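You operate a simulated robot arm through the tools that you are given. There is no shell and no other tool.

Carry out the task below with a simulated robot arm. There is one attempt and no reset: what you move stays moved.

Task
Light the work lamp, lower the small clear guard, sew the red pad, then switch the machine off.
Fine: the guard goes down before the switch; sew from end to end with the blue button; the lamp stays on, the foot down.

The check looks at the end state, three seconds after you hand in, the way a careful person would. Anything else that was tipped, shoved, dropped, spilled or broken makes it a failure.

Robot
A 6-joint arm with a fingered hand, fixed in place. Base frame: the origin is on the floor under the middle of its stand, x ahead of it, y to its left, z up. Readings come in mm, rad, newtons and seconds.
With the tool pointing down near the work surface it reaches from about 180 to 880 mm from the base axis. Its first joint turns from -2.897 to 2.897 rad. Payload 5 kg.
The tool frame sits at the grasp point between the pads (the TCP): z along the fingers, y along the line on which they close. The tips reach 36 mm beyond it. The gripper opens to 120 mm; its body begins 42 mm behind the TCP. The gripper is a hand of 4 fingers: y runs from the thumb to the fingers, the wrist lies at [-19, -123, -211] in the tool frame, and closing takes about 1.5 s.
Orientation is that of the tool frame in the base frame, as a unit quaternion [x, y, z, w]. With the fingers straight down and the wrist toward the robot, the tool's x, y and z point along [0, 1, 0], [1, 0, 0] and [0, 0, -1] of the base frame.

Tools
- The arm moves only by the tool play_rows. Its argument "increments" is a list of rows, each a list of 7 numbers: the shift along the base's x, y, z in mm, then the turn, a rotation vector about the base's x, y, z in rad, then the closure, from 0 (fully open) to 1 (shut). In form: [[x, y, z, ax, ay, az, jaw], ...]. A call has 1 to 20 rows; each row is the pose to reach, as a shift and turn from the pose commanded when the call began. A row lasts 0.2 s, in which the tool goes at most 50 mm and 0.15 rad; a call with a longer step from one row to the next is refused whole, and so is a gripper value outside its range. A pose out of reach is approached as far as the arm can. The call stops where the force on the tool passes 40 N (or 10 N more than at its start, if that is more) or the arm is blocked; 0.2 s more then pass. Each finger travels about 45 mm/s and halts on what it meets, pressing with about 22 N; the grip force reading is that of the motor and also rises with nothing between the fingers. The clock runs only during rows and for 0.2 s after the last one: add rows that repeat a pose to give the fingers time. The reply holds the time, the measured pose of the TCP, the force on the tool along the base axes, the opening and the grip force, in the units named above and with some noise, with the torque about the TCP (base axes, N m) and any sound that the robot's microphone picked up, and new pictures: "show" is both (left out), scene, wrist or none.
- Cameras (640 x 400 px; columns grow to the right, rows downward): "scene" is fixed at [397.2, -648.4, 1330.9]; the picture's right is [1.00, 0.03, 0.00], its down [0.01, -0.42, -0.91] and it looks along [-0.02, 0.91, -0.42] (base axes); focal length 298 px, centre (320, 200). "wrist" rides on the gripper at [73, -101, -142] in the tool frame; the picture's right is [-0.79, 0.29, -0.54], its down [-0.56, -0.70, 0.44] and it looks along [-0.25, 0.65, 0.71] (tool axes); focal length 280 px, centre (320, 200). There is no depth. A picture from a camera that has moved, and an enlarged one, comes with that camera's place and axes in the base frame and with its lens.
- lift_body(by): slides the trunk up (or, below 0, down) by that many mm; the arm rides with it, the base frame stays. It gives what a move gives, with no picture.
- preshape(shape): the hand has 4 fingers and takes this shape, open, in about a second: jaw (thumb against the fingers, like two jaws); tri (thumb and two fingers); tip (a fingertip pinch); poke (one finger out to press); point (the index stretched); flat (the hand flat); cup (the hand cupped); fist (a fist). The gripper value then closes the fingers along that shape, each until it touches; the sizes above hold for jaw. It gives what a move gives, with no picture.
- close_up(camera, box): a new picture of the part [left, top, right, bottom] of that camera's present view, enlarged. It takes no simulated time.
- sign_off(): hands the job in; it is judged then, once.

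Places have to be worked out from the pictures, the camera data and where the tool is seen. Open the gripper and draw the arm clear of the work before you hand the job in, unless the task says otherwise.

The tools are called after "Call:" as a command line: name --pt "numbers of a row" for each row, then --argument value for the rest, lists and objects as JSON in quotes. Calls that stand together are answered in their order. play_rows: Moves the arm, as the interface text tells. Its arguments: {"type":"object","properties":{"increments":{"type":"array"},"show":{"type":"string","enum":["both","scene","wrist","none"]}},"required":["increments"]} The other tools are called the same way: lift_body (by) moves the trunk up or down; preshape (shape) gives the hand a shape; close_up (camera, box) takes an enlarged picture of a part of a camera's view; sign_off () hands the job in.

At the start:

```text
time_s: 0.0
tcp_pos: [713.4, 19.6, 1181.3]
orientation: [0.707, 0.707, -0.001, 0.0]
wrist_force: [0.9, -0.1, -0.4]
moment: [-0.01, 0.04, -0.04]
opening: 119.6
gripper_force: 0.1
shape: jaw
trunk travel left (down, up): [-650.0, 190.0]
```

scene: 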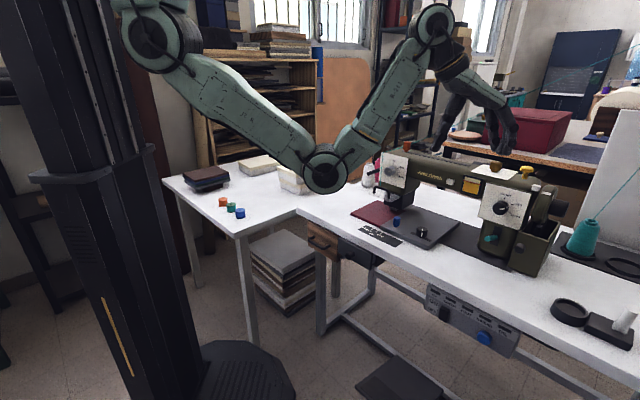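
wrist: 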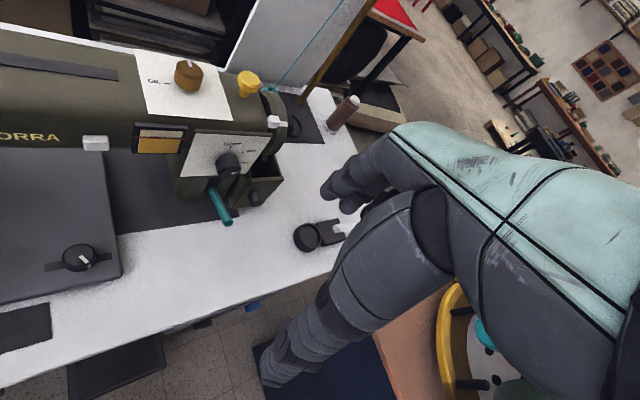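

The pictures show a sewing machine on a white table with several controls; I need detail first. I'll take enlarged views of the machine in both cameras.

Call:
close_up --camera "scene" --box '[340, 130, 480, 260]'

Call:
close_up --camera "scene" --box '[450, 140, 640, 290]'

Call:
close_up --camera "scene" --box '[400, 270, 540, 370]'

Call:
close_up --camera "wrist" --box '[0, 20, 380, 300]'

```text
3.08 times, centred on (410, 195) of scene
camera zoom: at [397.2, -648.4, 1330.9], right [1.0, 0.03, 0.0], down [0.01, -0.42, -0.91], along [-0.02, 0.91, -0.42], focal length 916 px, centre (43, 215)
```

zoom: 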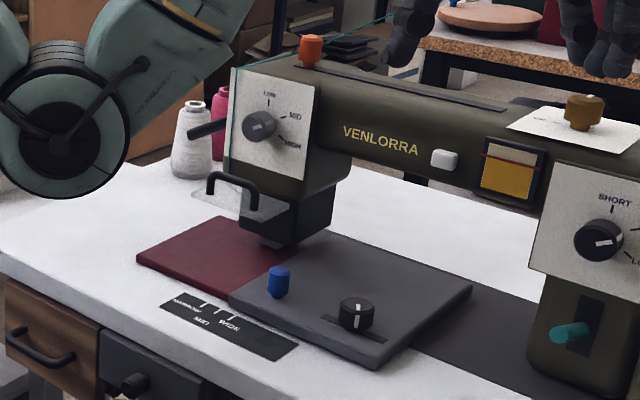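

```text
2.67 times, centred on (545, 215) of scene
camera zoom: at [397.2, -648.4, 1330.9], right [1.0, 0.03, 0.0], down [0.01, -0.42, -0.91], along [-0.02, 0.91, -0.42], focal length 794 px, centre (-280, 160)
```

zoom: 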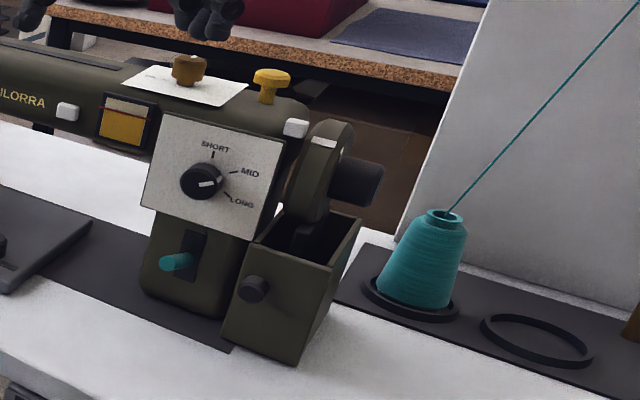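

```text
4.00 times, centred on (470, 320) of scene
camera zoom: at [397.2, -648.4, 1330.9], right [1.0, 0.03, 0.0], down [0.01, -0.42, -0.91], along [-0.02, 0.91, -0.42], focal length 1191 px, centre (-280, -280)
```

zoom: 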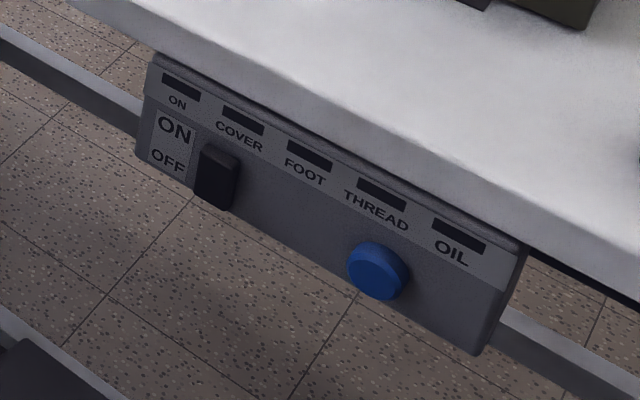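

```text
1.43 times, centred on (190, 160) of wrist
camera zoom: at [614.8, 93.3, 1324.5], right [0.29, -0.79, 0.54], down [-0.7, -0.56, -0.44], along [0.65, -0.25, -0.71], focal length 401 px, centre (506, 257)
```

zoom: 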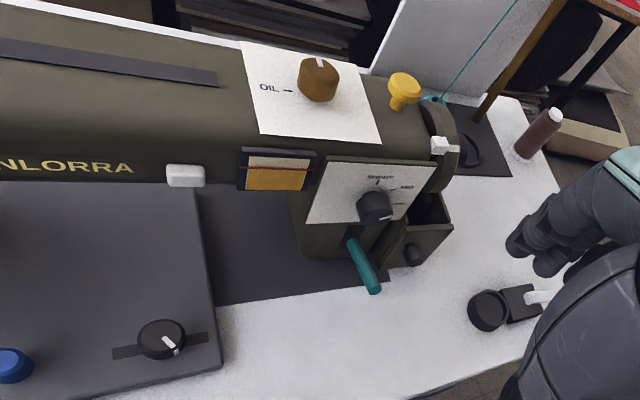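

From two views I estimate the table is turned about 45° (its front edge faces the robot, ~490 mm from the base axis), with the machine head near (609, 291, 1005). I'll turn the tool by about 45° and draw back so the wrist camera looks at the head.

Call:
play_rows --pt "-34 25 0 0 0 0.112 0" --pt "-68 50 0 0 0 0.224 0" --pt "-102 75 0 0 0 0.336 0" --pt "-136 100 0 0 0 0.448 0" --pt "-170 125 0 0 0 0.56 0" --pt "-204 150 0 0 0 0.672 0" --pt "-235 178 0 0 0 0.785 0" --pt "-235 178 0 0 0 0.785 0" --show "both"

```text
time_s: 1.8
tcp_pos: [525.5, 220.3, 1073.4]
orientation: [0.382, 0.924, 0.001, 0.0]
wrist_force: [0.7, -0.5, 0.3]
moment: [0.0, -0.02, -0.03]
opening: 120.1
gripper_force: 0.0
shape: jaw
out of reach, approached as far as the arm can: row 1, 2, 3, 4, 5, 6, 7, 8
trunk travel left (down, up): [-650.0, 190.0]
camera wrist: at [403.9, 199.6, 1216.4], right [0.76, -0.36, 0.54], down [-0.1, -0.89, -0.45], along [0.64, 0.29, -0.71], focal length 280 px, centre (320, 200)
```

scene: 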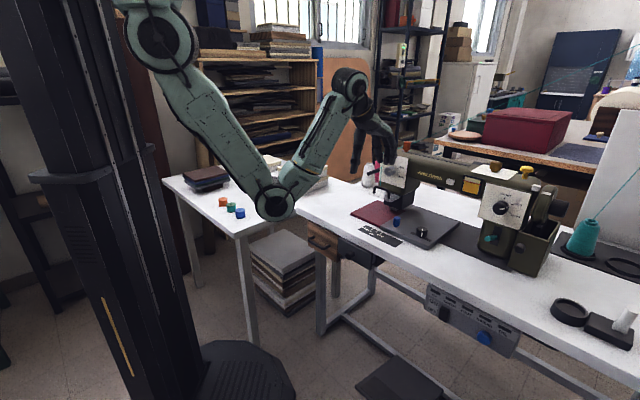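
wrist: 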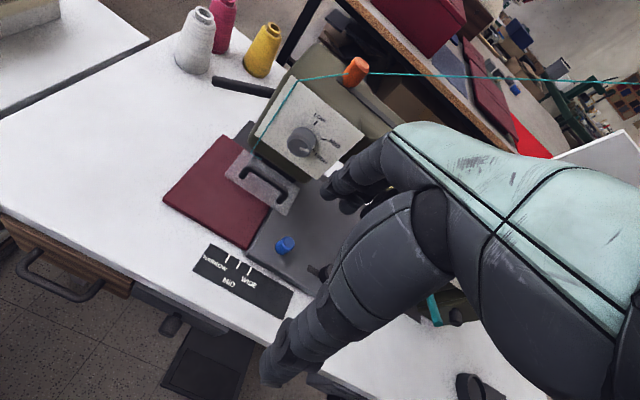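

The arm came lower than asked (z 1073) because the height was out of reach, so I'll be careful with the commanded height. I enlarge the head area in both views.

Call:
close_up --camera "wrist" --box '[180, 50, 400, 320]'

Call:
close_up --camera "scene" --box '[340, 140, 460, 260]'

```text
1.48 times, centred on (290, 185) of wrist
camera zoom: at [403.9, 199.6, 1216.4], right [0.76, -0.36, 0.54], down [-0.1, -0.89, -0.45], along [0.64, 0.29, -0.71], focal length 415 px, centre (364, 222)
```

zoom: 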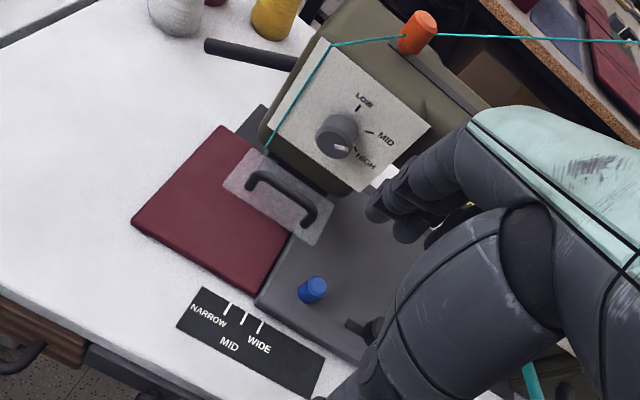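

```text
3.33 times, centred on (400, 200) of scene
camera zoom: at [397.2, -648.4, 1330.9], right [1.0, 0.03, 0.0], down [0.01, -0.42, -0.91], along [-0.02, 0.91, -0.42], focal length 993 px, centre (53, 200)
```

zoom: 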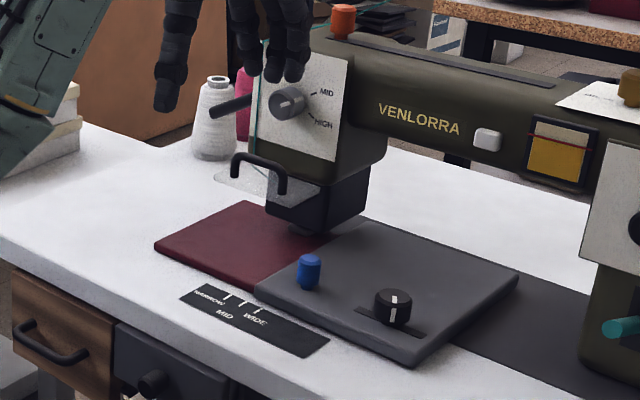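

The lamp switch is not obvious yet; white buttons on the machine arm are at about (791, 250, 990). I shift the hand to the right along the machine front to view the arm and pillar controls close up, and to see how the command reference behaves after an out-of-reach move.

Call:
play_rows --pt "30 -30 0 0 0 0 0" --pt "60 -60 0 0 0 0 0" --pt "90 -90 0 0 0 0 0" --pt "120 -100 0 0 0 0 0" --pt "150 -110 0 0 0 0 0" --pt "180 -110 0 0 0 0 0" --pt "180 -110 0 0 0 0 0" --show "wrist"

```text
time_s: 3.4
tcp_pos: [705.0, 114.4, 1075.4]
orientation: [0.383, 0.924, -0.001, -0.001]
wrist_force: [-0.8, -0.3, 0.8]
moment: [0.0, -0.02, 0.0]
opening: 119.8
gripper_force: 0.1
shape: jaw
trunk travel left (down, up): [-650.0, 190.0]
camera wrist: at [583.3, 94.9, 1218.2], right [0.76, -0.35, 0.54], down [-0.1, -0.89, -0.44], along [0.64, 0.28, -0.71], focal length 280 px, centre (320, 200)
```

wrist: 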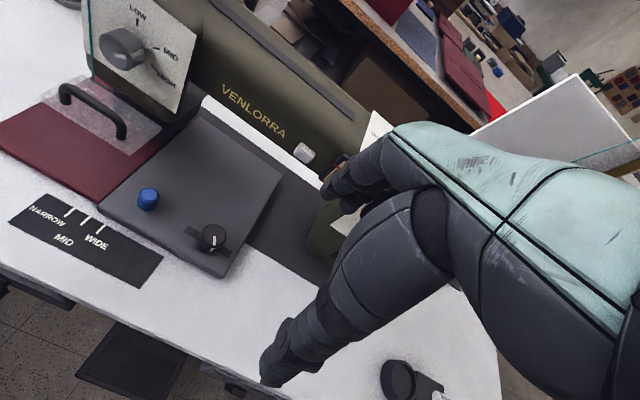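

The command reference is the reached pose (good). I enlarge the bed and arm in this view.

Call:
close_up --camera "wrist" --box '[0, 0, 180, 200]'

Call:
close_up --camera "wrist" --box '[90, 150, 330, 300]'

Call:
close_up --camera "wrist" --box '[0, 180, 180, 300]'

```text
2.00 times, centred on (90, 100) of wrist
camera zoom: at [583.3, 94.9, 1218.2], right [0.76, -0.35, 0.54], down [-0.1, -0.89, -0.44], along [0.64, 0.28, -0.71], focal length 561 px, centre (780, 400)
```

zoom: 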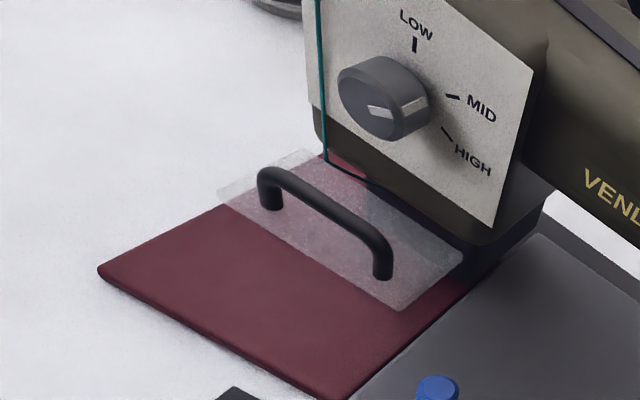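

```text
2.67 times, centred on (210, 225) of wrist
camera zoom: at [583.3, 94.9, 1218.2], right [0.76, -0.35, 0.54], down [-0.1, -0.89, -0.44], along [0.64, 0.28, -0.71], focal length 748 px, centre (613, 133)
```

zoom: 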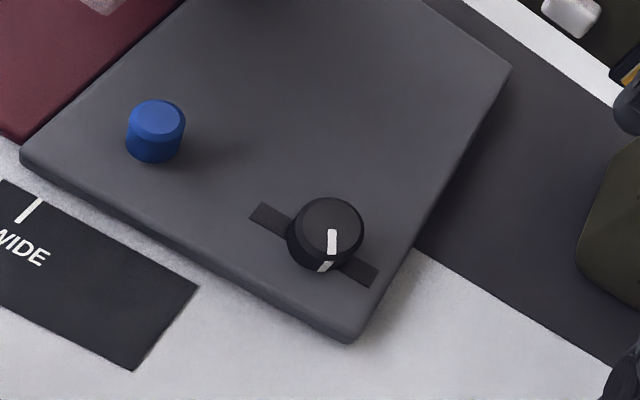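

```text
3.33 times, centred on (90, 240) of wrist
camera zoom: at [583.3, 94.9, 1218.2], right [0.76, -0.35, 0.54], down [-0.1, -0.89, -0.44], along [0.64, 0.28, -0.71], focal length 935 px, centre (1087, 67)
```

zoom: 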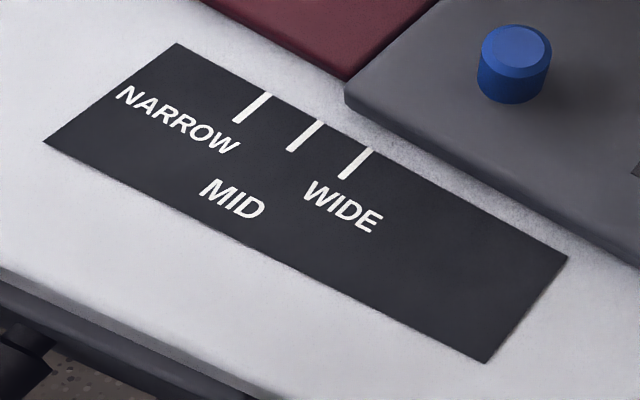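

The guard is a clear plate with a black U handle, sticking out horizontally under the head. I still need the lamp switch, so I enlarge the right-hand objects in the scene and this wrist view.

Call:
close_up --camera "scene" --box '[530, 270, 640, 360]'

Call:
close_up --camera "wrist" --box '[360, 340, 480, 400]'

Call:
close_up --camera "scene" --box '[430, 150, 560, 240]'

Call:
close_up --camera "scene" --box '[290, 210, 420, 300]'

```text
4.44 times, centred on (585, 315) of scene
camera zoom: at [397.2, -648.4, 1330.9], right [1.0, 0.03, 0.0], down [0.01, -0.42, -0.91], along [-0.02, 0.91, -0.42], focal length 1324 px, centre (-858, -311)
```

zoom: 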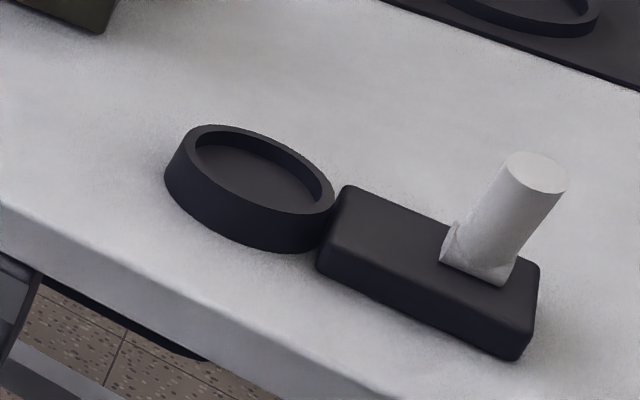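

```text
5.33 times, centred on (420, 370) of wrist
camera zoom: at [583.3, 94.9, 1218.2], right [0.76, -0.35, 0.54], down [-0.1, -0.89, -0.44], along [0.64, 0.28, -0.71], focal length 1495 px, centre (-213, -707)
```

zoom: 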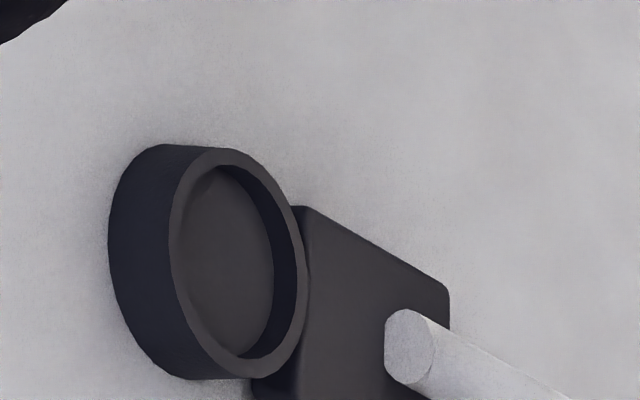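

```text
4.44 times, centred on (495, 195) of scene
camera zoom: at [397.2, -648.4, 1330.9], right [1.0, 0.03, 0.0], down [0.01, -0.42, -0.91], along [-0.02, 0.91, -0.42], focal length 1324 px, centre (-458, 222)
```

zoom: 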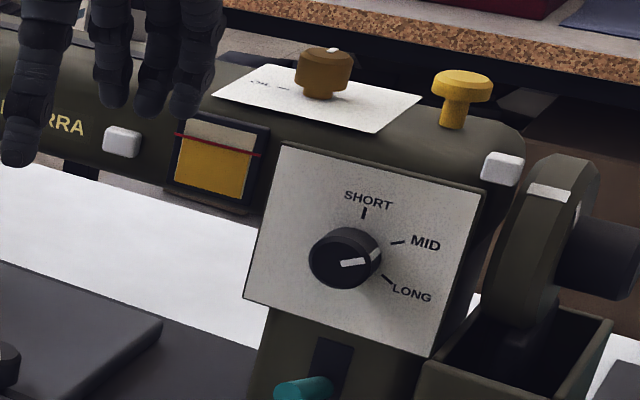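

```text
4.44 times, centred on (355, 255) of scene
camera zoom: at [397.2, -648.4, 1330.9], right [1.0, 0.03, 0.0], down [0.01, -0.42, -0.91], along [-0.02, 0.91, -0.42], focal length 1324 px, centre (164, -44)
```

zoom: 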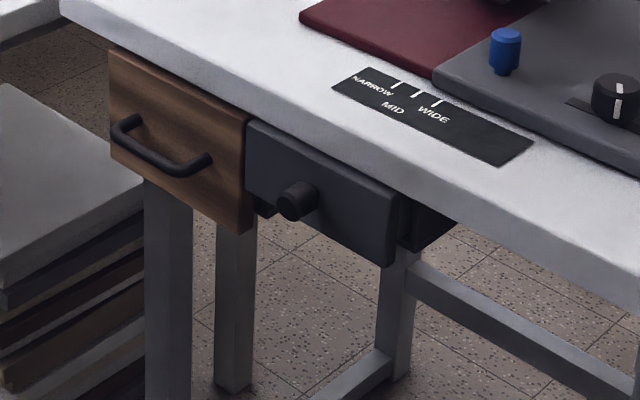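

The white button between the name and the oil gauge may be the lamp switch; the leaning white stick on the black block at far right could be a toggle. I move 95 mm in +x for a closer look at the arm's face, staying in front of the machine.

Call:
play_rows --pt "30 -5 5 0 0 0 0" --pt "60 -10 10 0 0 0 0" --pt "90 -15 10 0 0 0 0" --pt "90 -15 10 0 0 0 0" --show "wrist"

```text
time_s: 4.4
tcp_pos: [793.5, 100.0, 1084.5]
orientation: [0.384, 0.923, 0.0, 0.0]
wrist_force: [0.6, -0.4, 0.4]
moment: [0.01, -0.02, 0.01]
opening: 119.5
gripper_force: 0.1
shape: jaw
trunk travel left (down, up): [-650.0, 190.0]
camera wrist: at [672.1, 81.8, 1227.3], right [0.76, -0.35, 0.54], down [-0.1, -0.89, -0.44], along [0.64, 0.28, -0.71], focal length 280 px, centre (320, 200)
```

wrist: 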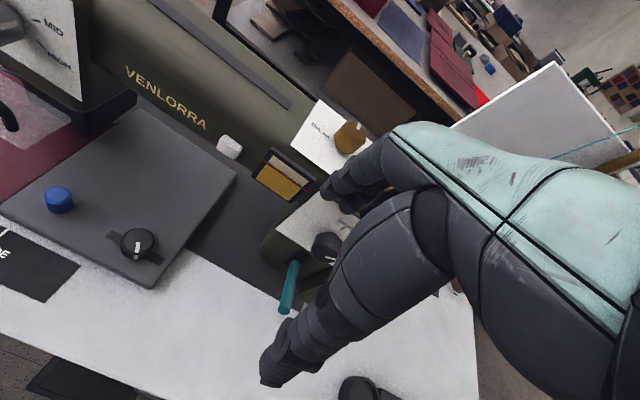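

Call:
close_up --camera "wrist" --box '[190, 110, 310, 200]'

Call:
close_up --camera "wrist" --box '[0, 60, 200, 180]'

```text
4.44 times, centred on (250, 155) of wrist
camera zoom: at [672.1, 81.8, 1227.3], right [0.76, -0.35, 0.54], down [-0.1, -0.89, -0.44], along [0.64, 0.28, -0.71], focal length 1246 px, centre (631, 400)
```

zoom: 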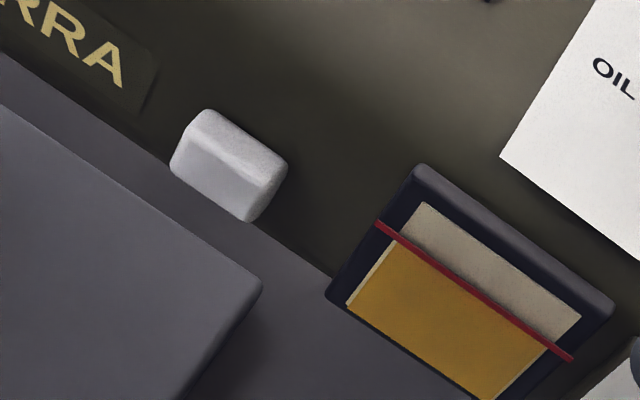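

```text
3.20 times, centred on (100, 120) of wrist
camera zoom: at [672.1, 81.8, 1227.3], right [0.76, -0.35, 0.54], down [-0.1, -0.89, -0.44], along [0.64, 0.28, -0.71], focal length 897 px, centre (1024, 456)
```

zoom: 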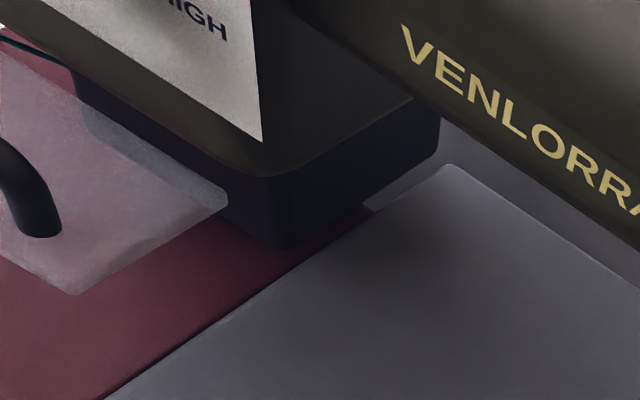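

The white block looks like a push button on the arm face at about (791, 250, 990), likely the lamp switch. I shape the hand to "poke" in free space and look at where the extended finger is.

Call:
preshape --shape "poke"

Call:
play_rows --pt "0 0 0 0 0 0 0" --show "both"

Call:
close_up --camera "scene" --box '[400, 60, 560, 200]'

```text
time_s: 5.3
tcp_pos: [794.0, 101.2, 1083.2]
orientation: [0.383, 0.924, 0.001, 0.0]
wrist_force: [0.1, -0.2, 0.5]
moment: [-0.02, 0.0, 0.0]
opening: 0.0
gripper_force: 0.1
shape: poke
trunk travel left (down, up): [-650.0, 190.0]
```

```text
time_s: 5.7
tcp_pos: [794.3, 100.0, 1084.7]
orientation: [0.383, 0.924, 0.0, 0.0]
wrist_force: [-0.2, -0.6, -0.7]
moment: [0.02, 0.01, -0.03]
opening: 0.0
gripper_force: 0.2
shape: poke
trunk travel left (down, up): [-650.0, 190.0]
camera wrist: at [672.3, 81.8, 1226.9], right [0.76, -0.35, 0.54], down [-0.1, -0.89, -0.44], along [0.64, 0.28, -0.71], focal length 280 px, centre (320, 200)
```

scene: 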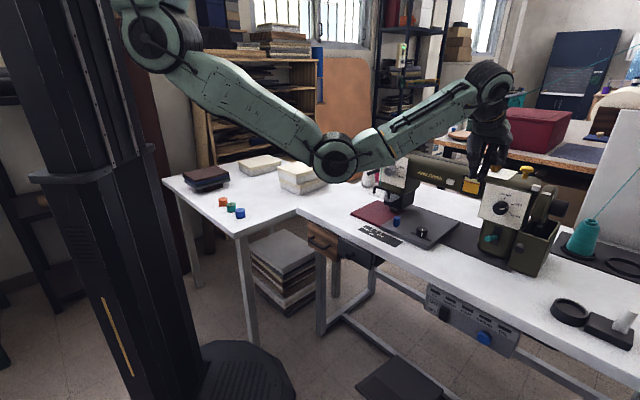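
wrist: 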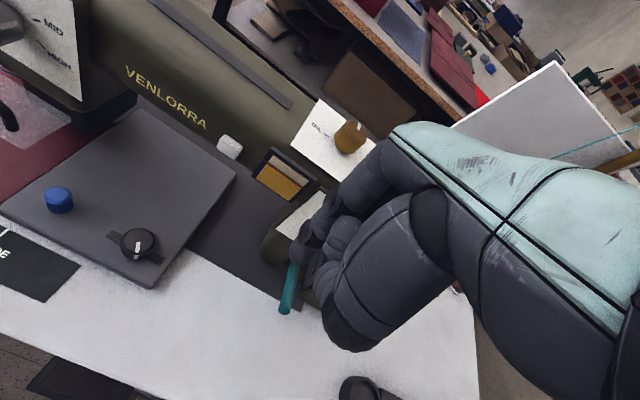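

```text
2.86 times, centred on (480, 130) of scene
camera zoom: at [397.2, -648.4, 1330.9], right [1.0, 0.03, 0.0], down [0.01, -0.42, -0.91], along [-0.02, 0.91, -0.42], focal length 851 px, centre (-137, 400)
```

zoom: 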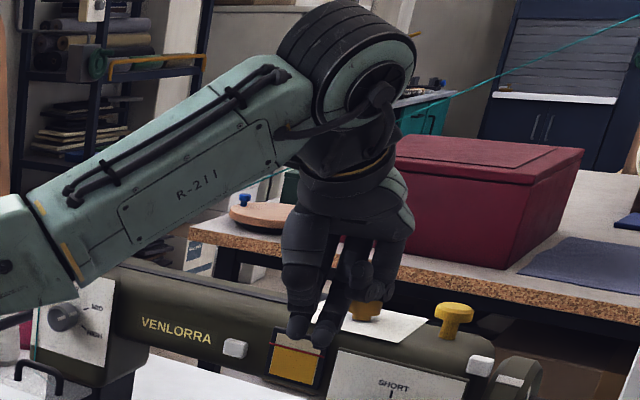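

I zoom in on the fingers in the wrist view to find the extended fingertip.

Call:
close_up --camera "wrist" --box '[240, 140, 440, 360]'

Call:
close_up --camera "scene" --box '[455, 110, 525, 190]'

```text
1.82 times, centred on (340, 250) of wrist
camera zoom: at [672.3, 81.8, 1226.9], right [0.76, -0.35, 0.54], down [-0.1, -0.89, -0.44], along [0.64, 0.28, -0.71], focal length 510 px, centre (284, 109)
```

zoom: 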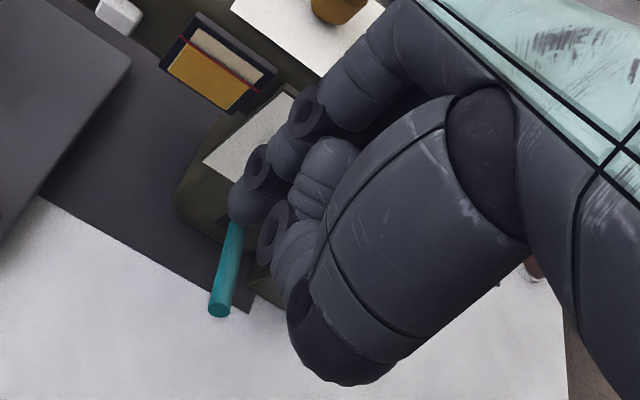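

```text
5.00 times, centred on (490, 150) of scene
camera zoom: at [397.2, -648.4, 1330.9], right [1.0, 0.03, 0.0], down [0.01, -0.42, -0.91], along [-0.02, 0.91, -0.42], focal length 1489 px, centre (-530, 450)
```

zoom: 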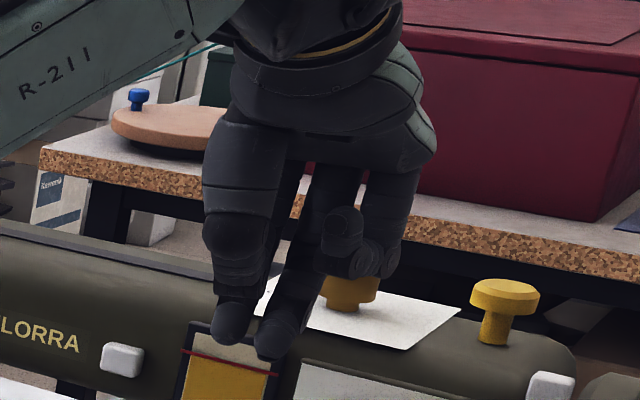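

By triangulation the poke fingertip lies about 37 mm beyond the TCP. I now tilt the tool to nearly horizontal (about 70°, pointing toward the machine) and bring it to a standoff about 40 mm in front of the white button.

Call:
play_rows --pt "-7 10 -9 0.096 -0.096 0 0" --pt "-13 20 -19 0.192 -0.192 0 0" --pt "-20 30 -28 0.288 -0.288 0 0" --pt "-27 40 -38 0.384 -0.384 0 0" --pt "-33 50 -47 0.48 -0.48 0 0" --pt "-40 60 -57 0.576 -0.576 0 0" --pt "-47 70 -66 0.672 -0.672 0 0" --pt "-53 80 -76 0.767 -0.767 0 0" --pt "-60 90 -85 0.863 -0.863 0 0" --pt "-60 90 -85 0.863 -0.863 0 0" --show "both"

```text
time_s: 7.9
tcp_pos: [735.0, 191.5, 999.1]
orientation: [0.314, 0.757, 0.529, 0.219]
wrist_force: [-0.3, 1.4, 0.4]
moment: [0.04, -0.01, 0.01]
opening: 0.0
gripper_force: 0.1
shape: poke
trunk travel left (down, up): [-650.0, 190.0]
camera wrist: at [565.2, 123.3, 954.2], right [0.27, -0.85, 0.46], down [0.52, -0.27, -0.81], along [0.81, 0.45, 0.37], focal length 280 px, centre (320, 200)
```

scene: 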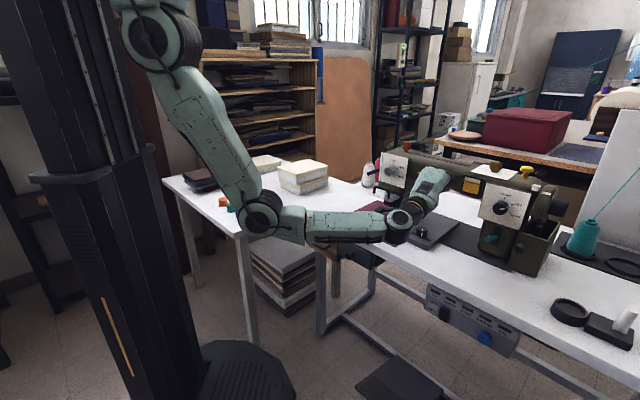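
wrist: 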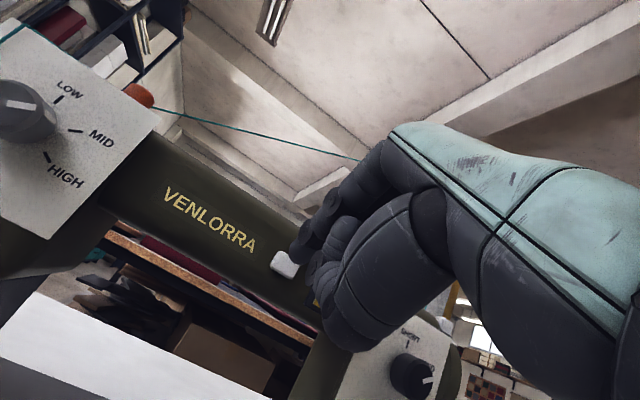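

The arm is clear and the fingertip is near the white button. I enlarge the wrist view and the scene view to judge the remaining offset.

Call:
close_up --camera "wrist" --box '[230, 190, 430, 370]'

Call:
close_up --camera "scene" --box '[380, 140, 500, 250]'

```text
2.22 times, centred on (330, 280) of wrist
camera zoom: at [565.2, 123.3, 954.2], right [0.27, -0.85, 0.46], down [0.52, -0.27, -0.81], along [0.81, 0.45, 0.37], focal length 623 px, centre (298, 22)
```

zoom: 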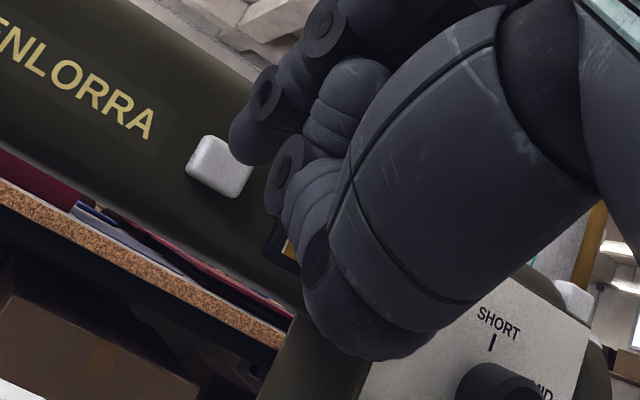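

```text
3.64 times, centred on (440, 195) of scene
camera zoom: at [397.2, -648.4, 1330.9], right [1.0, 0.03, 0.0], down [0.01, -0.42, -0.91], along [-0.02, 0.91, -0.42], focal length 1083 px, centre (-116, 218)
```

zoom: 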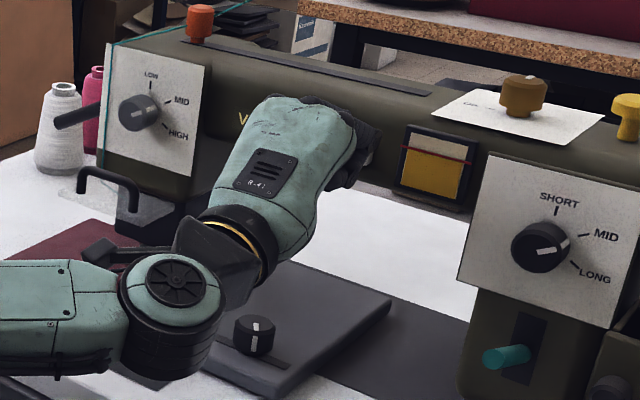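

The button is now well fixed at about (792, 249, 986). Two fingertips seem side by side in "poke", so I back off 60 mm and try "point" to see whether it gives a single cleaner tip.

Call:
play_rows --pt "-22 -22 0 0 0 0 0" --pt "-43 -43 0 0 0 0 0" --pt "-43 -43 0 0 0 0 0" --show "none"

Call:
preshape --shape "point"

Call:
play_rows --pt "0 0 0 0 0 0 0" --show "both"

Call:
close_up --camera "wrist" --box '[200, 150, 440, 390]'

```text
time_s: 8.7
tcp_pos: [691.5, 149.6, 1000.2]
orientation: [0.314, 0.757, 0.529, 0.219]
wrist_force: [0.4, -0.3, 0.9]
moment: [0.01, 0.02, 0.03]
opening: 0.1
gripper_force: 0.1
shape: poke
trunk travel left (down, up): [-650.0, 190.0]
```

```text
time_s: 9.6
tcp_pos: [692.7, 149.3, 1000.1]
orientation: [0.314, 0.757, 0.529, 0.219]
wrist_force: [0.1, -0.1, -0.3]
moment: [-0.02, 0.01, 0.02]
opening: 0.0
gripper_force: 0.1
shape: point
trunk travel left (down, up): [-650.0, 190.0]
```

```text
time_s: 10.0
tcp_pos: [692.0, 149.4, 999.6]
orientation: [0.314, 0.757, 0.529, 0.219]
wrist_force: [-0.6, -0.8, 0.0]
moment: [0.0, 0.01, -0.01]
opening: 0.0
gripper_force: 0.1
shape: point
trunk travel left (down, up): [-650.0, 190.0]
camera wrist: at [522.5, 82.4, 955.2], right [0.27, -0.85, 0.46], down [0.52, -0.27, -0.81], along [0.81, 0.45, 0.37], focal length 280 px, centre (320, 200)
```

scene: 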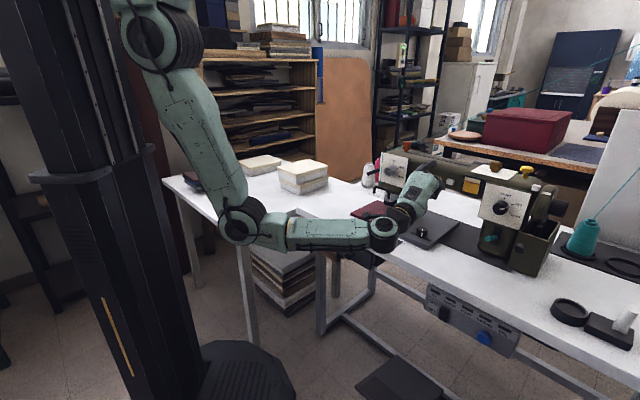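
wrist: 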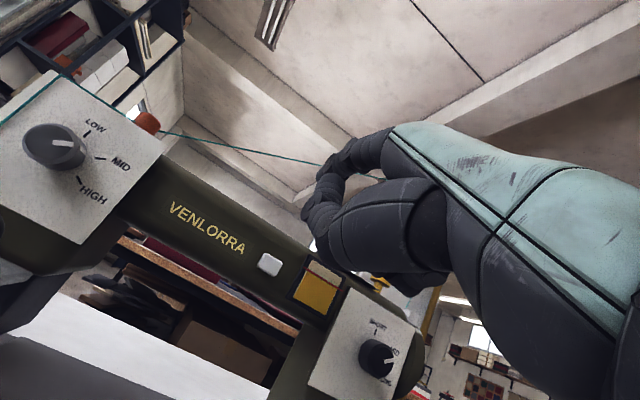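

```text
1.67 times, centred on (320, 270) of wrist
camera zoom: at [522.5, 82.4, 955.2], right [0.27, -0.85, 0.46], down [0.52, -0.27, -0.81], along [0.81, 0.45, 0.37], focal length 467 px, centre (320, 83)
```

zoom: 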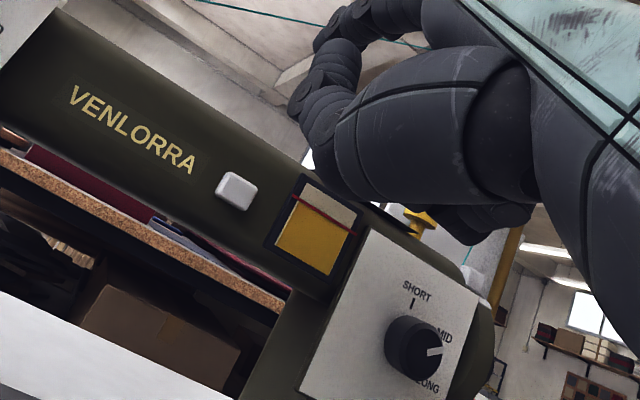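

"Point" hides the fingertip from both cameras, so I return to "poke", whose tips straddle the TCP and fit the ~22 mm button. Then I approach to a few mm in front of it.

Call:
preshape --shape "poke"

Call:
play_rows --pt "15 15 -1 0 0 0 0" --pt "30 30 -2 0 0 0 0" --pt "45 44 -3 0 0 0 0" --pt "60 58 -3 0 0 0 0" --pt "66 64 -3 0 0 0 0" --pt "66 64 -3 0 0 0 0" --show "both"

Call:
close_up --camera "wrist" --box '[230, 190, 380, 330]'

```text
time_s: 10.9
tcp_pos: [691.1, 149.6, 1001.0]
orientation: [0.314, 0.757, 0.529, 0.219]
wrist_force: [-1.9, 0.5, -0.6]
moment: [-0.02, 0.01, 0.0]
opening: 0.2
gripper_force: 0.0
shape: poke
trunk travel left (down, up): [-650.0, 190.0]
```

```text
time_s: 12.3
tcp_pos: [757.3, 213.4, 996.8]
orientation: [0.314, 0.757, 0.529, 0.219]
wrist_force: [-0.4, -0.8, -0.8]
moment: [0.0, -0.02, 0.01]
opening: 0.0
gripper_force: 0.0
shape: poke
trunk travel left (down, up): [-650.0, 190.0]
camera wrist: at [587.8, 145.5, 951.2], right [0.27, -0.85, 0.46], down [0.52, -0.27, -0.81], along [0.81, 0.45, 0.37], focal length 280 px, centre (320, 200)
```

scene: 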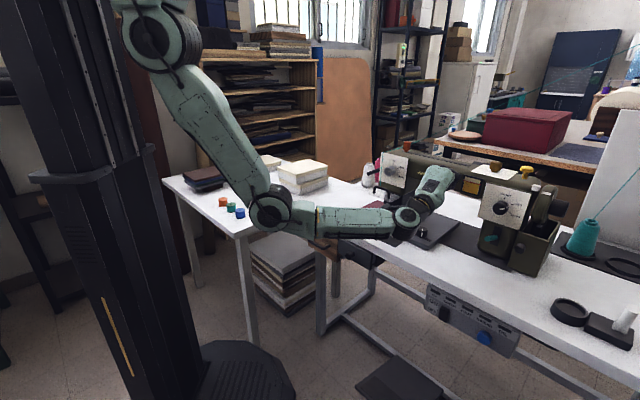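
wrist: 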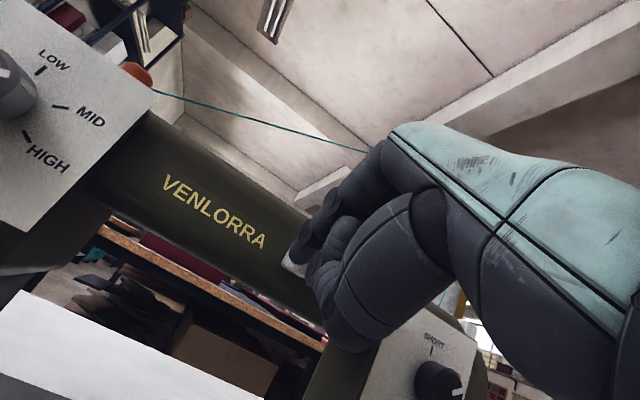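

```text
2.86 times, centred on (305, 260) of wrist
camera zoom: at [587.8, 145.5, 951.2], right [0.27, -0.85, 0.46], down [0.52, -0.27, -0.81], along [0.81, 0.45, 0.37], focal length 801 px, centre (363, 29)
```

zoom: 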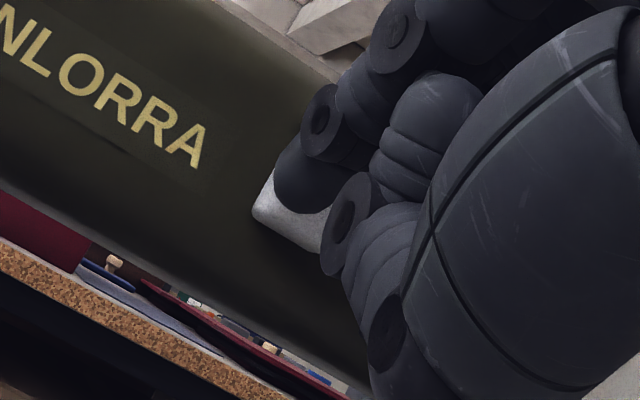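

The fingertip is right in front of the button, no contact yet. I advance slowly in 2–3 mm steps up to 14 mm, watching force and sound.

Call:
play_rows --pt "2 2 0 0 0 0 0" --pt "4 4 0 0 0 0 0" --pt "6 6 0 0 0 0 0" --pt "8 8 0 0 0 0 0" --pt "10 10 0 0 0 0 0" --show "wrist"

```text
time_s: 13.5
tcp_pos: [766.4, 221.7, 995.8]
orientation: [0.314, 0.757, 0.529, 0.218]
wrist_force: [-1.7, -0.2, -0.5]
moment: [-0.02, 0.01, 0.0]
opening: 0.2
gripper_force: 0.0
shape: poke
trunk travel left (down, up): [-650.0, 190.0]
camera wrist: at [597.9, 154.9, 951.3], right [0.27, -0.85, 0.46], down [0.52, -0.27, -0.81], along [0.81, 0.45, 0.37], focal length 280 px, centre (320, 200)
```

wrist: 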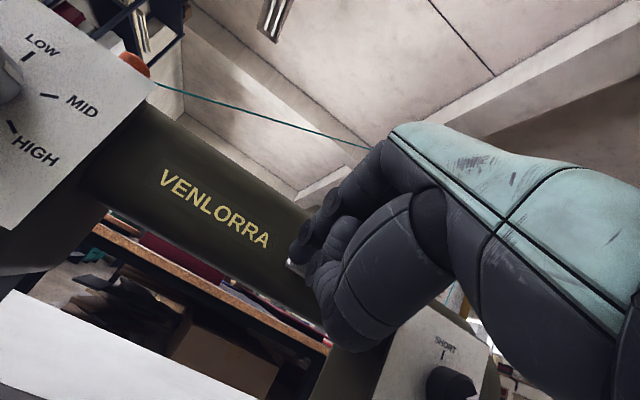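

No firm contact yet; the tips should be about at the button face now. I continue another 12 mm in small steps.

Call:
play_rows --pt "1.5 1.5 0 0 0 0 0" --pt "3 3 0 0 0 0 0" --pt "4.5 4.5 0 0 0 0 0" --pt "6 6 0 0 0 0 0" --show "wrist"

Call:
close_up --camera "wrist" --box '[230, 190, 380, 330]'

```text
time_s: 14.5
tcp_pos: [771.0, 225.1, 997.3]
orientation: [0.315, 0.756, 0.53, 0.22]
wrist_force: [-16.4, -9.7, 0.0]
moment: [-0.09, 0.2, 0.31]
opening: 0.3
gripper_force: 0.1
shape: poke
trunk travel left (down, up): [-650.0, 190.0]
heard: click
camera wrist: at [602.1, 158.6, 951.6], right [0.27, -0.85, 0.46], down [0.52, -0.27, -0.81], along [0.81, 0.45, 0.37], focal length 280 px, centre (320, 200)
```

wrist: 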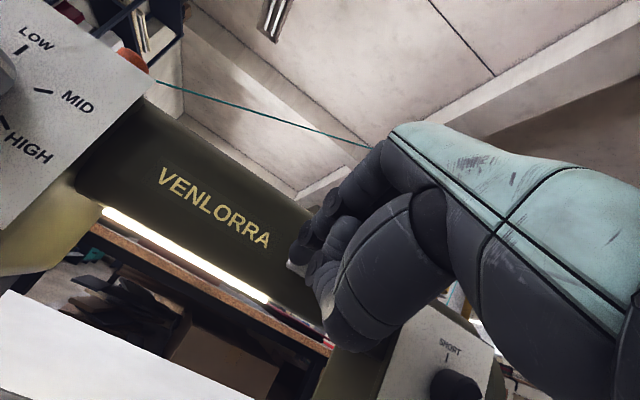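

```text
2.86 times, centred on (305, 260) of wrist
camera zoom: at [602.1, 158.6, 951.6], right [0.27, -0.85, 0.46], down [0.52, -0.27, -0.81], along [0.81, 0.45, 0.37], focal length 801 px, centre (363, 29)
```

zoom: 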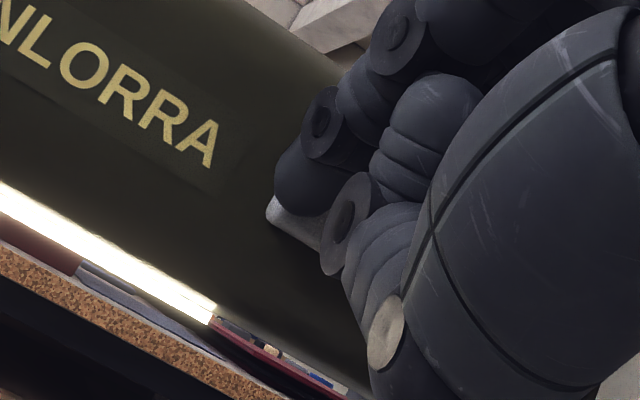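

A click was heard and the lamp strip under the arm is lit. I back away and check that it stays on.

Call:
play_rows --pt "-10 -10 0 0 0 0 0" --pt "-30 -30 0 0 0 0 0" --pt "-60 -60 0 0 0 0 0" --pt "-60 -60 0 0 0 0 0" --show "both"

Call:
close_up --camera "wrist" --box '[0, 180, 340, 400]'

Call:
close_up --camera "scene" --box '[340, 140, 480, 260]'

```text
time_s: 15.5
tcp_pos: [715.2, 166.2, 994.3]
orientation: [0.314, 0.757, 0.529, 0.219]
wrist_force: [-0.6, 0.3, 0.3]
moment: [0.0, -0.02, -0.04]
opening: 0.0
gripper_force: 0.1
shape: poke
trunk travel left (down, up): [-650.0, 190.0]
camera wrist: at [544.3, 98.2, 950.0], right [0.27, -0.85, 0.46], down [0.52, -0.27, -0.81], along [0.81, 0.45, 0.37], focal length 280 px, centre (320, 200)
```

scene: 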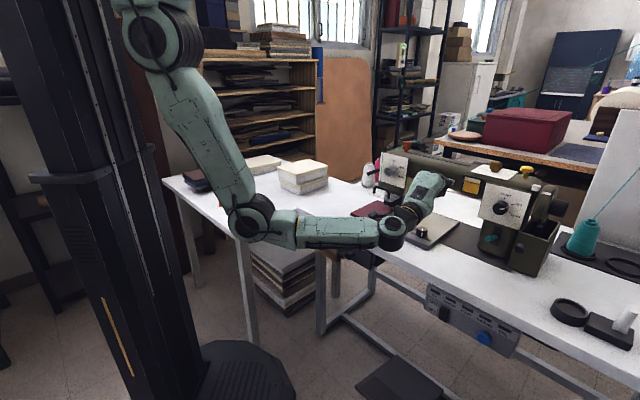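
wrist: 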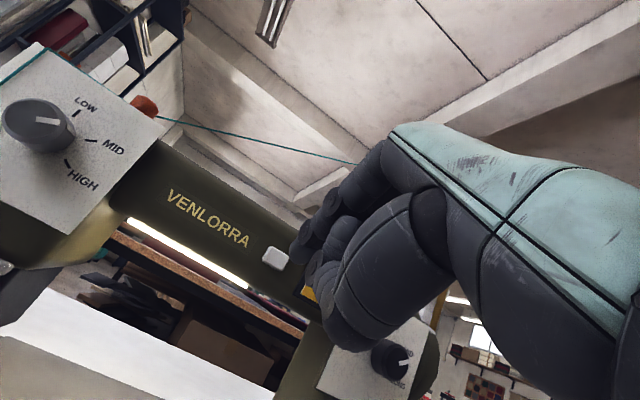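

```text
1.82 times, centred on (170, 290) of wrist
camera zoom: at [544.3, 98.2, 950.0], right [0.27, -0.85, 0.46], down [0.52, -0.27, -0.81], along [0.81, 0.45, 0.37], focal length 510 px, centre (593, 36)
```

zoom: 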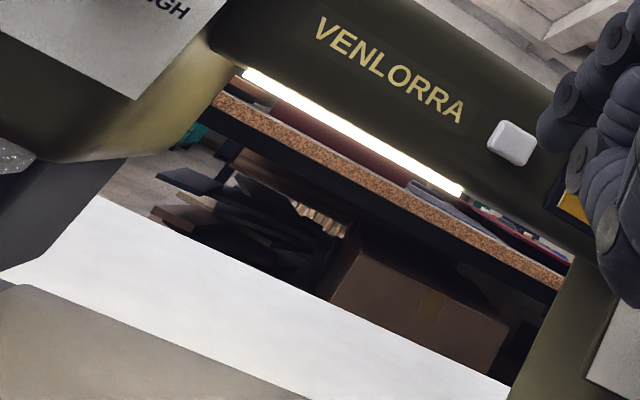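

```text
3.33 times, centred on (410, 200) of scene
camera zoom: at [397.2, -648.4, 1330.9], right [1.0, 0.03, 0.0], down [0.01, -0.42, -0.91], along [-0.02, 0.91, -0.42], focal length 993 px, centre (20, 200)
```

zoom: 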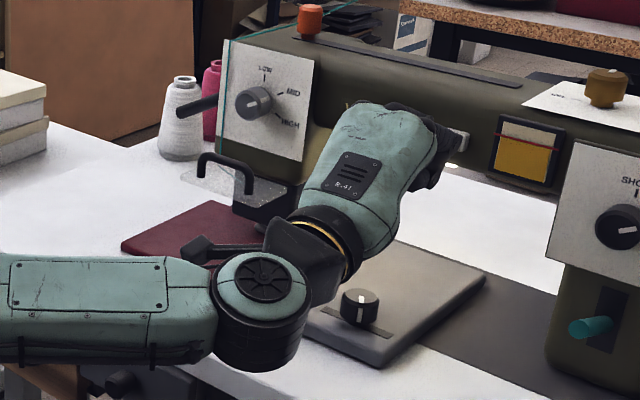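

The lamp stays lit. From several views I place the guard plate horizontally at z≈880 (u 116–221 along the machine, hinge at the rear against the head) and the handle bar at about (600, 368, 908). I now reduce the tilt to 45° and move to in front of and above the handle.

Call:
play_rows --pt "-20 25 -5 -0.044 0.044 0 0" --pt "-39 50 -10 -0.088 0.088 0 0" --pt "-59 75 -15 -0.132 0.132 0 0" --pt "-78 100 -20 -0.176 0.176 0 0" --pt "-98 125 -24 -0.22 0.22 0 0" --pt "-117 150 -29 -0.264 0.264 0 0" --pt "-137 175 -34 -0.308 0.308 0 0" --pt "-137 175 -34 -0.308 0.308 0 0" --show "both"

Call:
close_up --camera "wrist" --box '[200, 150, 440, 390]'

Call:
close_up --camera "scene" --box '[330, 140, 450, 260]'

```text
time_s: 17.3
tcp_pos: [576.7, 341.1, 961.4]
orientation: [0.353, 0.853, 0.354, 0.146]
wrist_force: [-0.7, 0.0, 0.2]
moment: [0.01, -0.01, 0.01]
opening: 0.1
gripper_force: 0.1
shape: poke
trunk travel left (down, up): [-650.0, 190.0]
camera wrist: at [404.7, 271.7, 992.5], right [0.43, -0.69, 0.59], down [0.27, -0.52, -0.81], along [0.86, 0.5, -0.04], focal length 280 px, centre (320, 200)
```

scene: 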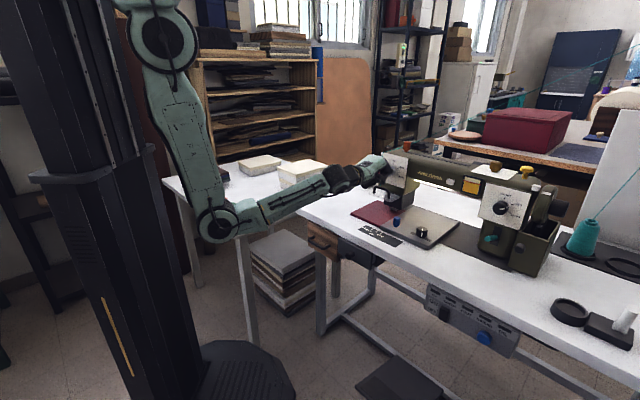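
wrist: 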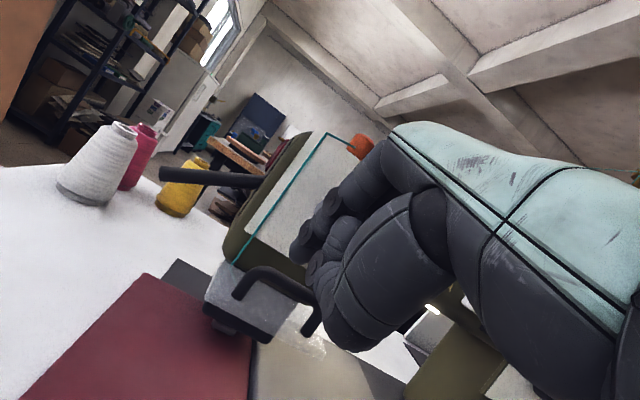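

```text
1.67 times, centred on (320, 270) of wrist
camera zoom: at [404.7, 271.7, 992.5], right [0.43, -0.69, 0.59], down [0.27, -0.52, -0.81], along [0.86, 0.5, -0.04], focal length 467 px, centre (320, 83)
```

zoom: 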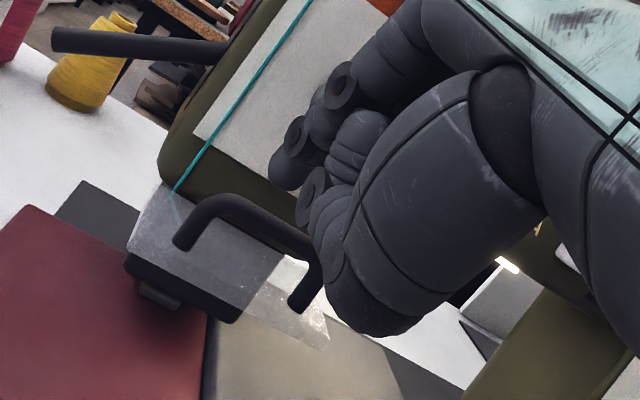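

```text
3.33 times, centred on (390, 200) of scene
camera zoom: at [397.2, -648.4, 1330.9], right [1.0, 0.03, 0.0], down [0.01, -0.42, -0.91], along [-0.02, 0.91, -0.42], focal length 993 px, centre (87, 200)
```

zoom: 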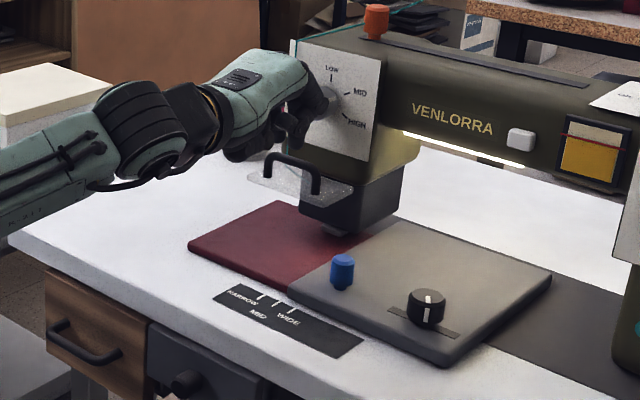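

The fingertips are just above and in front of the handle bar (bar at about z 908–912). I move forward and down to touch the bar first, then look.

Call:
play_rows --pt "8 8 -3 0 0 0 0" --pt "15.6 15.6 -8 0 0 0 0" --pt "15 15 -14 0 0 0 0" --pt "14 14 -20 0 0 0 0" --pt "14 14 -25 0 0 0 0" --show "both"

Call:
close_up --camera "wrist" --box '[200, 180, 400, 360]'

Call:
close_up --camera "scene" --box '[350, 140, 430, 220]'

```text
time_s: 18.5
tcp_pos: [591.5, 356.9, 936.6]
orientation: [0.354, 0.853, 0.353, 0.146]
wrist_force: [-1.2, -1.2, 1.0]
moment: [0.03, -0.03, -0.03]
opening: 0.0
gripper_force: 0.0
shape: poke
trunk travel left (down, up): [-650.0, 190.0]
camera wrist: at [419.1, 287.2, 967.1], right [0.43, -0.69, 0.59], down [0.27, -0.52, -0.81], along [0.86, 0.51, -0.04], focal length 280 px, centre (320, 200)
```

scene: 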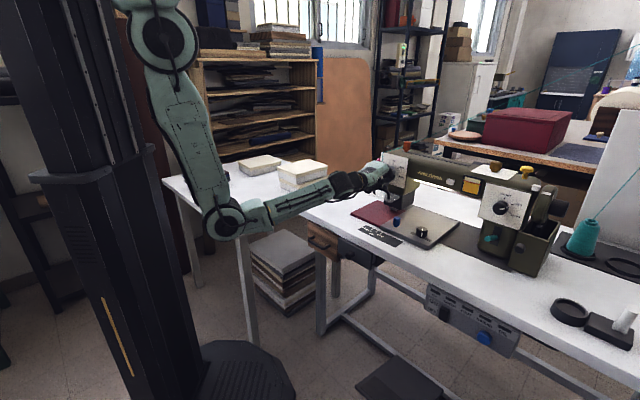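
wrist: 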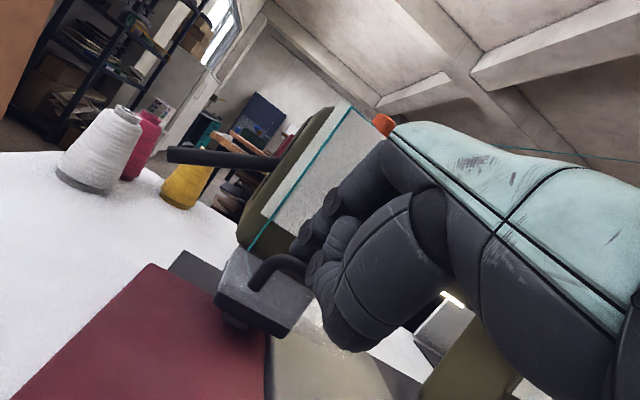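

```text
2.22 times, centred on (300, 270) of wrist
camera zoom: at [419.1, 287.2, 967.1], right [0.43, -0.69, 0.59], down [0.27, -0.52, -0.81], along [0.86, 0.51, -0.04], focal length 623 px, centre (364, 44)
```

zoom: 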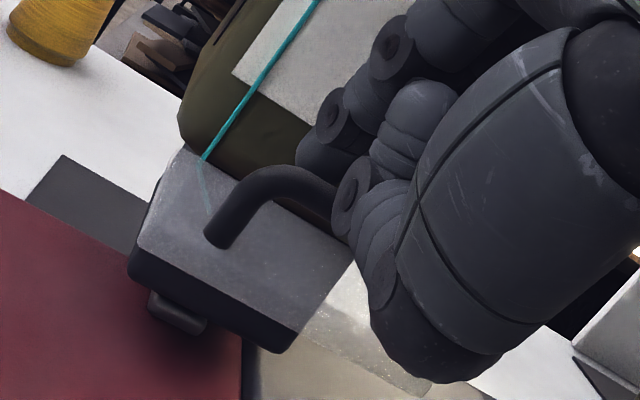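

```text
5.00 times, centred on (390, 180) of scene
camera zoom: at [397.2, -648.4, 1330.9], right [1.0, 0.03, 0.0], down [0.01, -0.42, -0.91], along [-0.02, 0.91, -0.42], focal length 1489 px, centre (-30, 300)
```

zoom: 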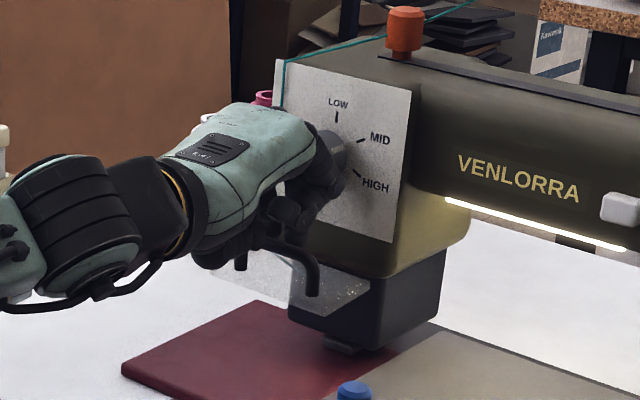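

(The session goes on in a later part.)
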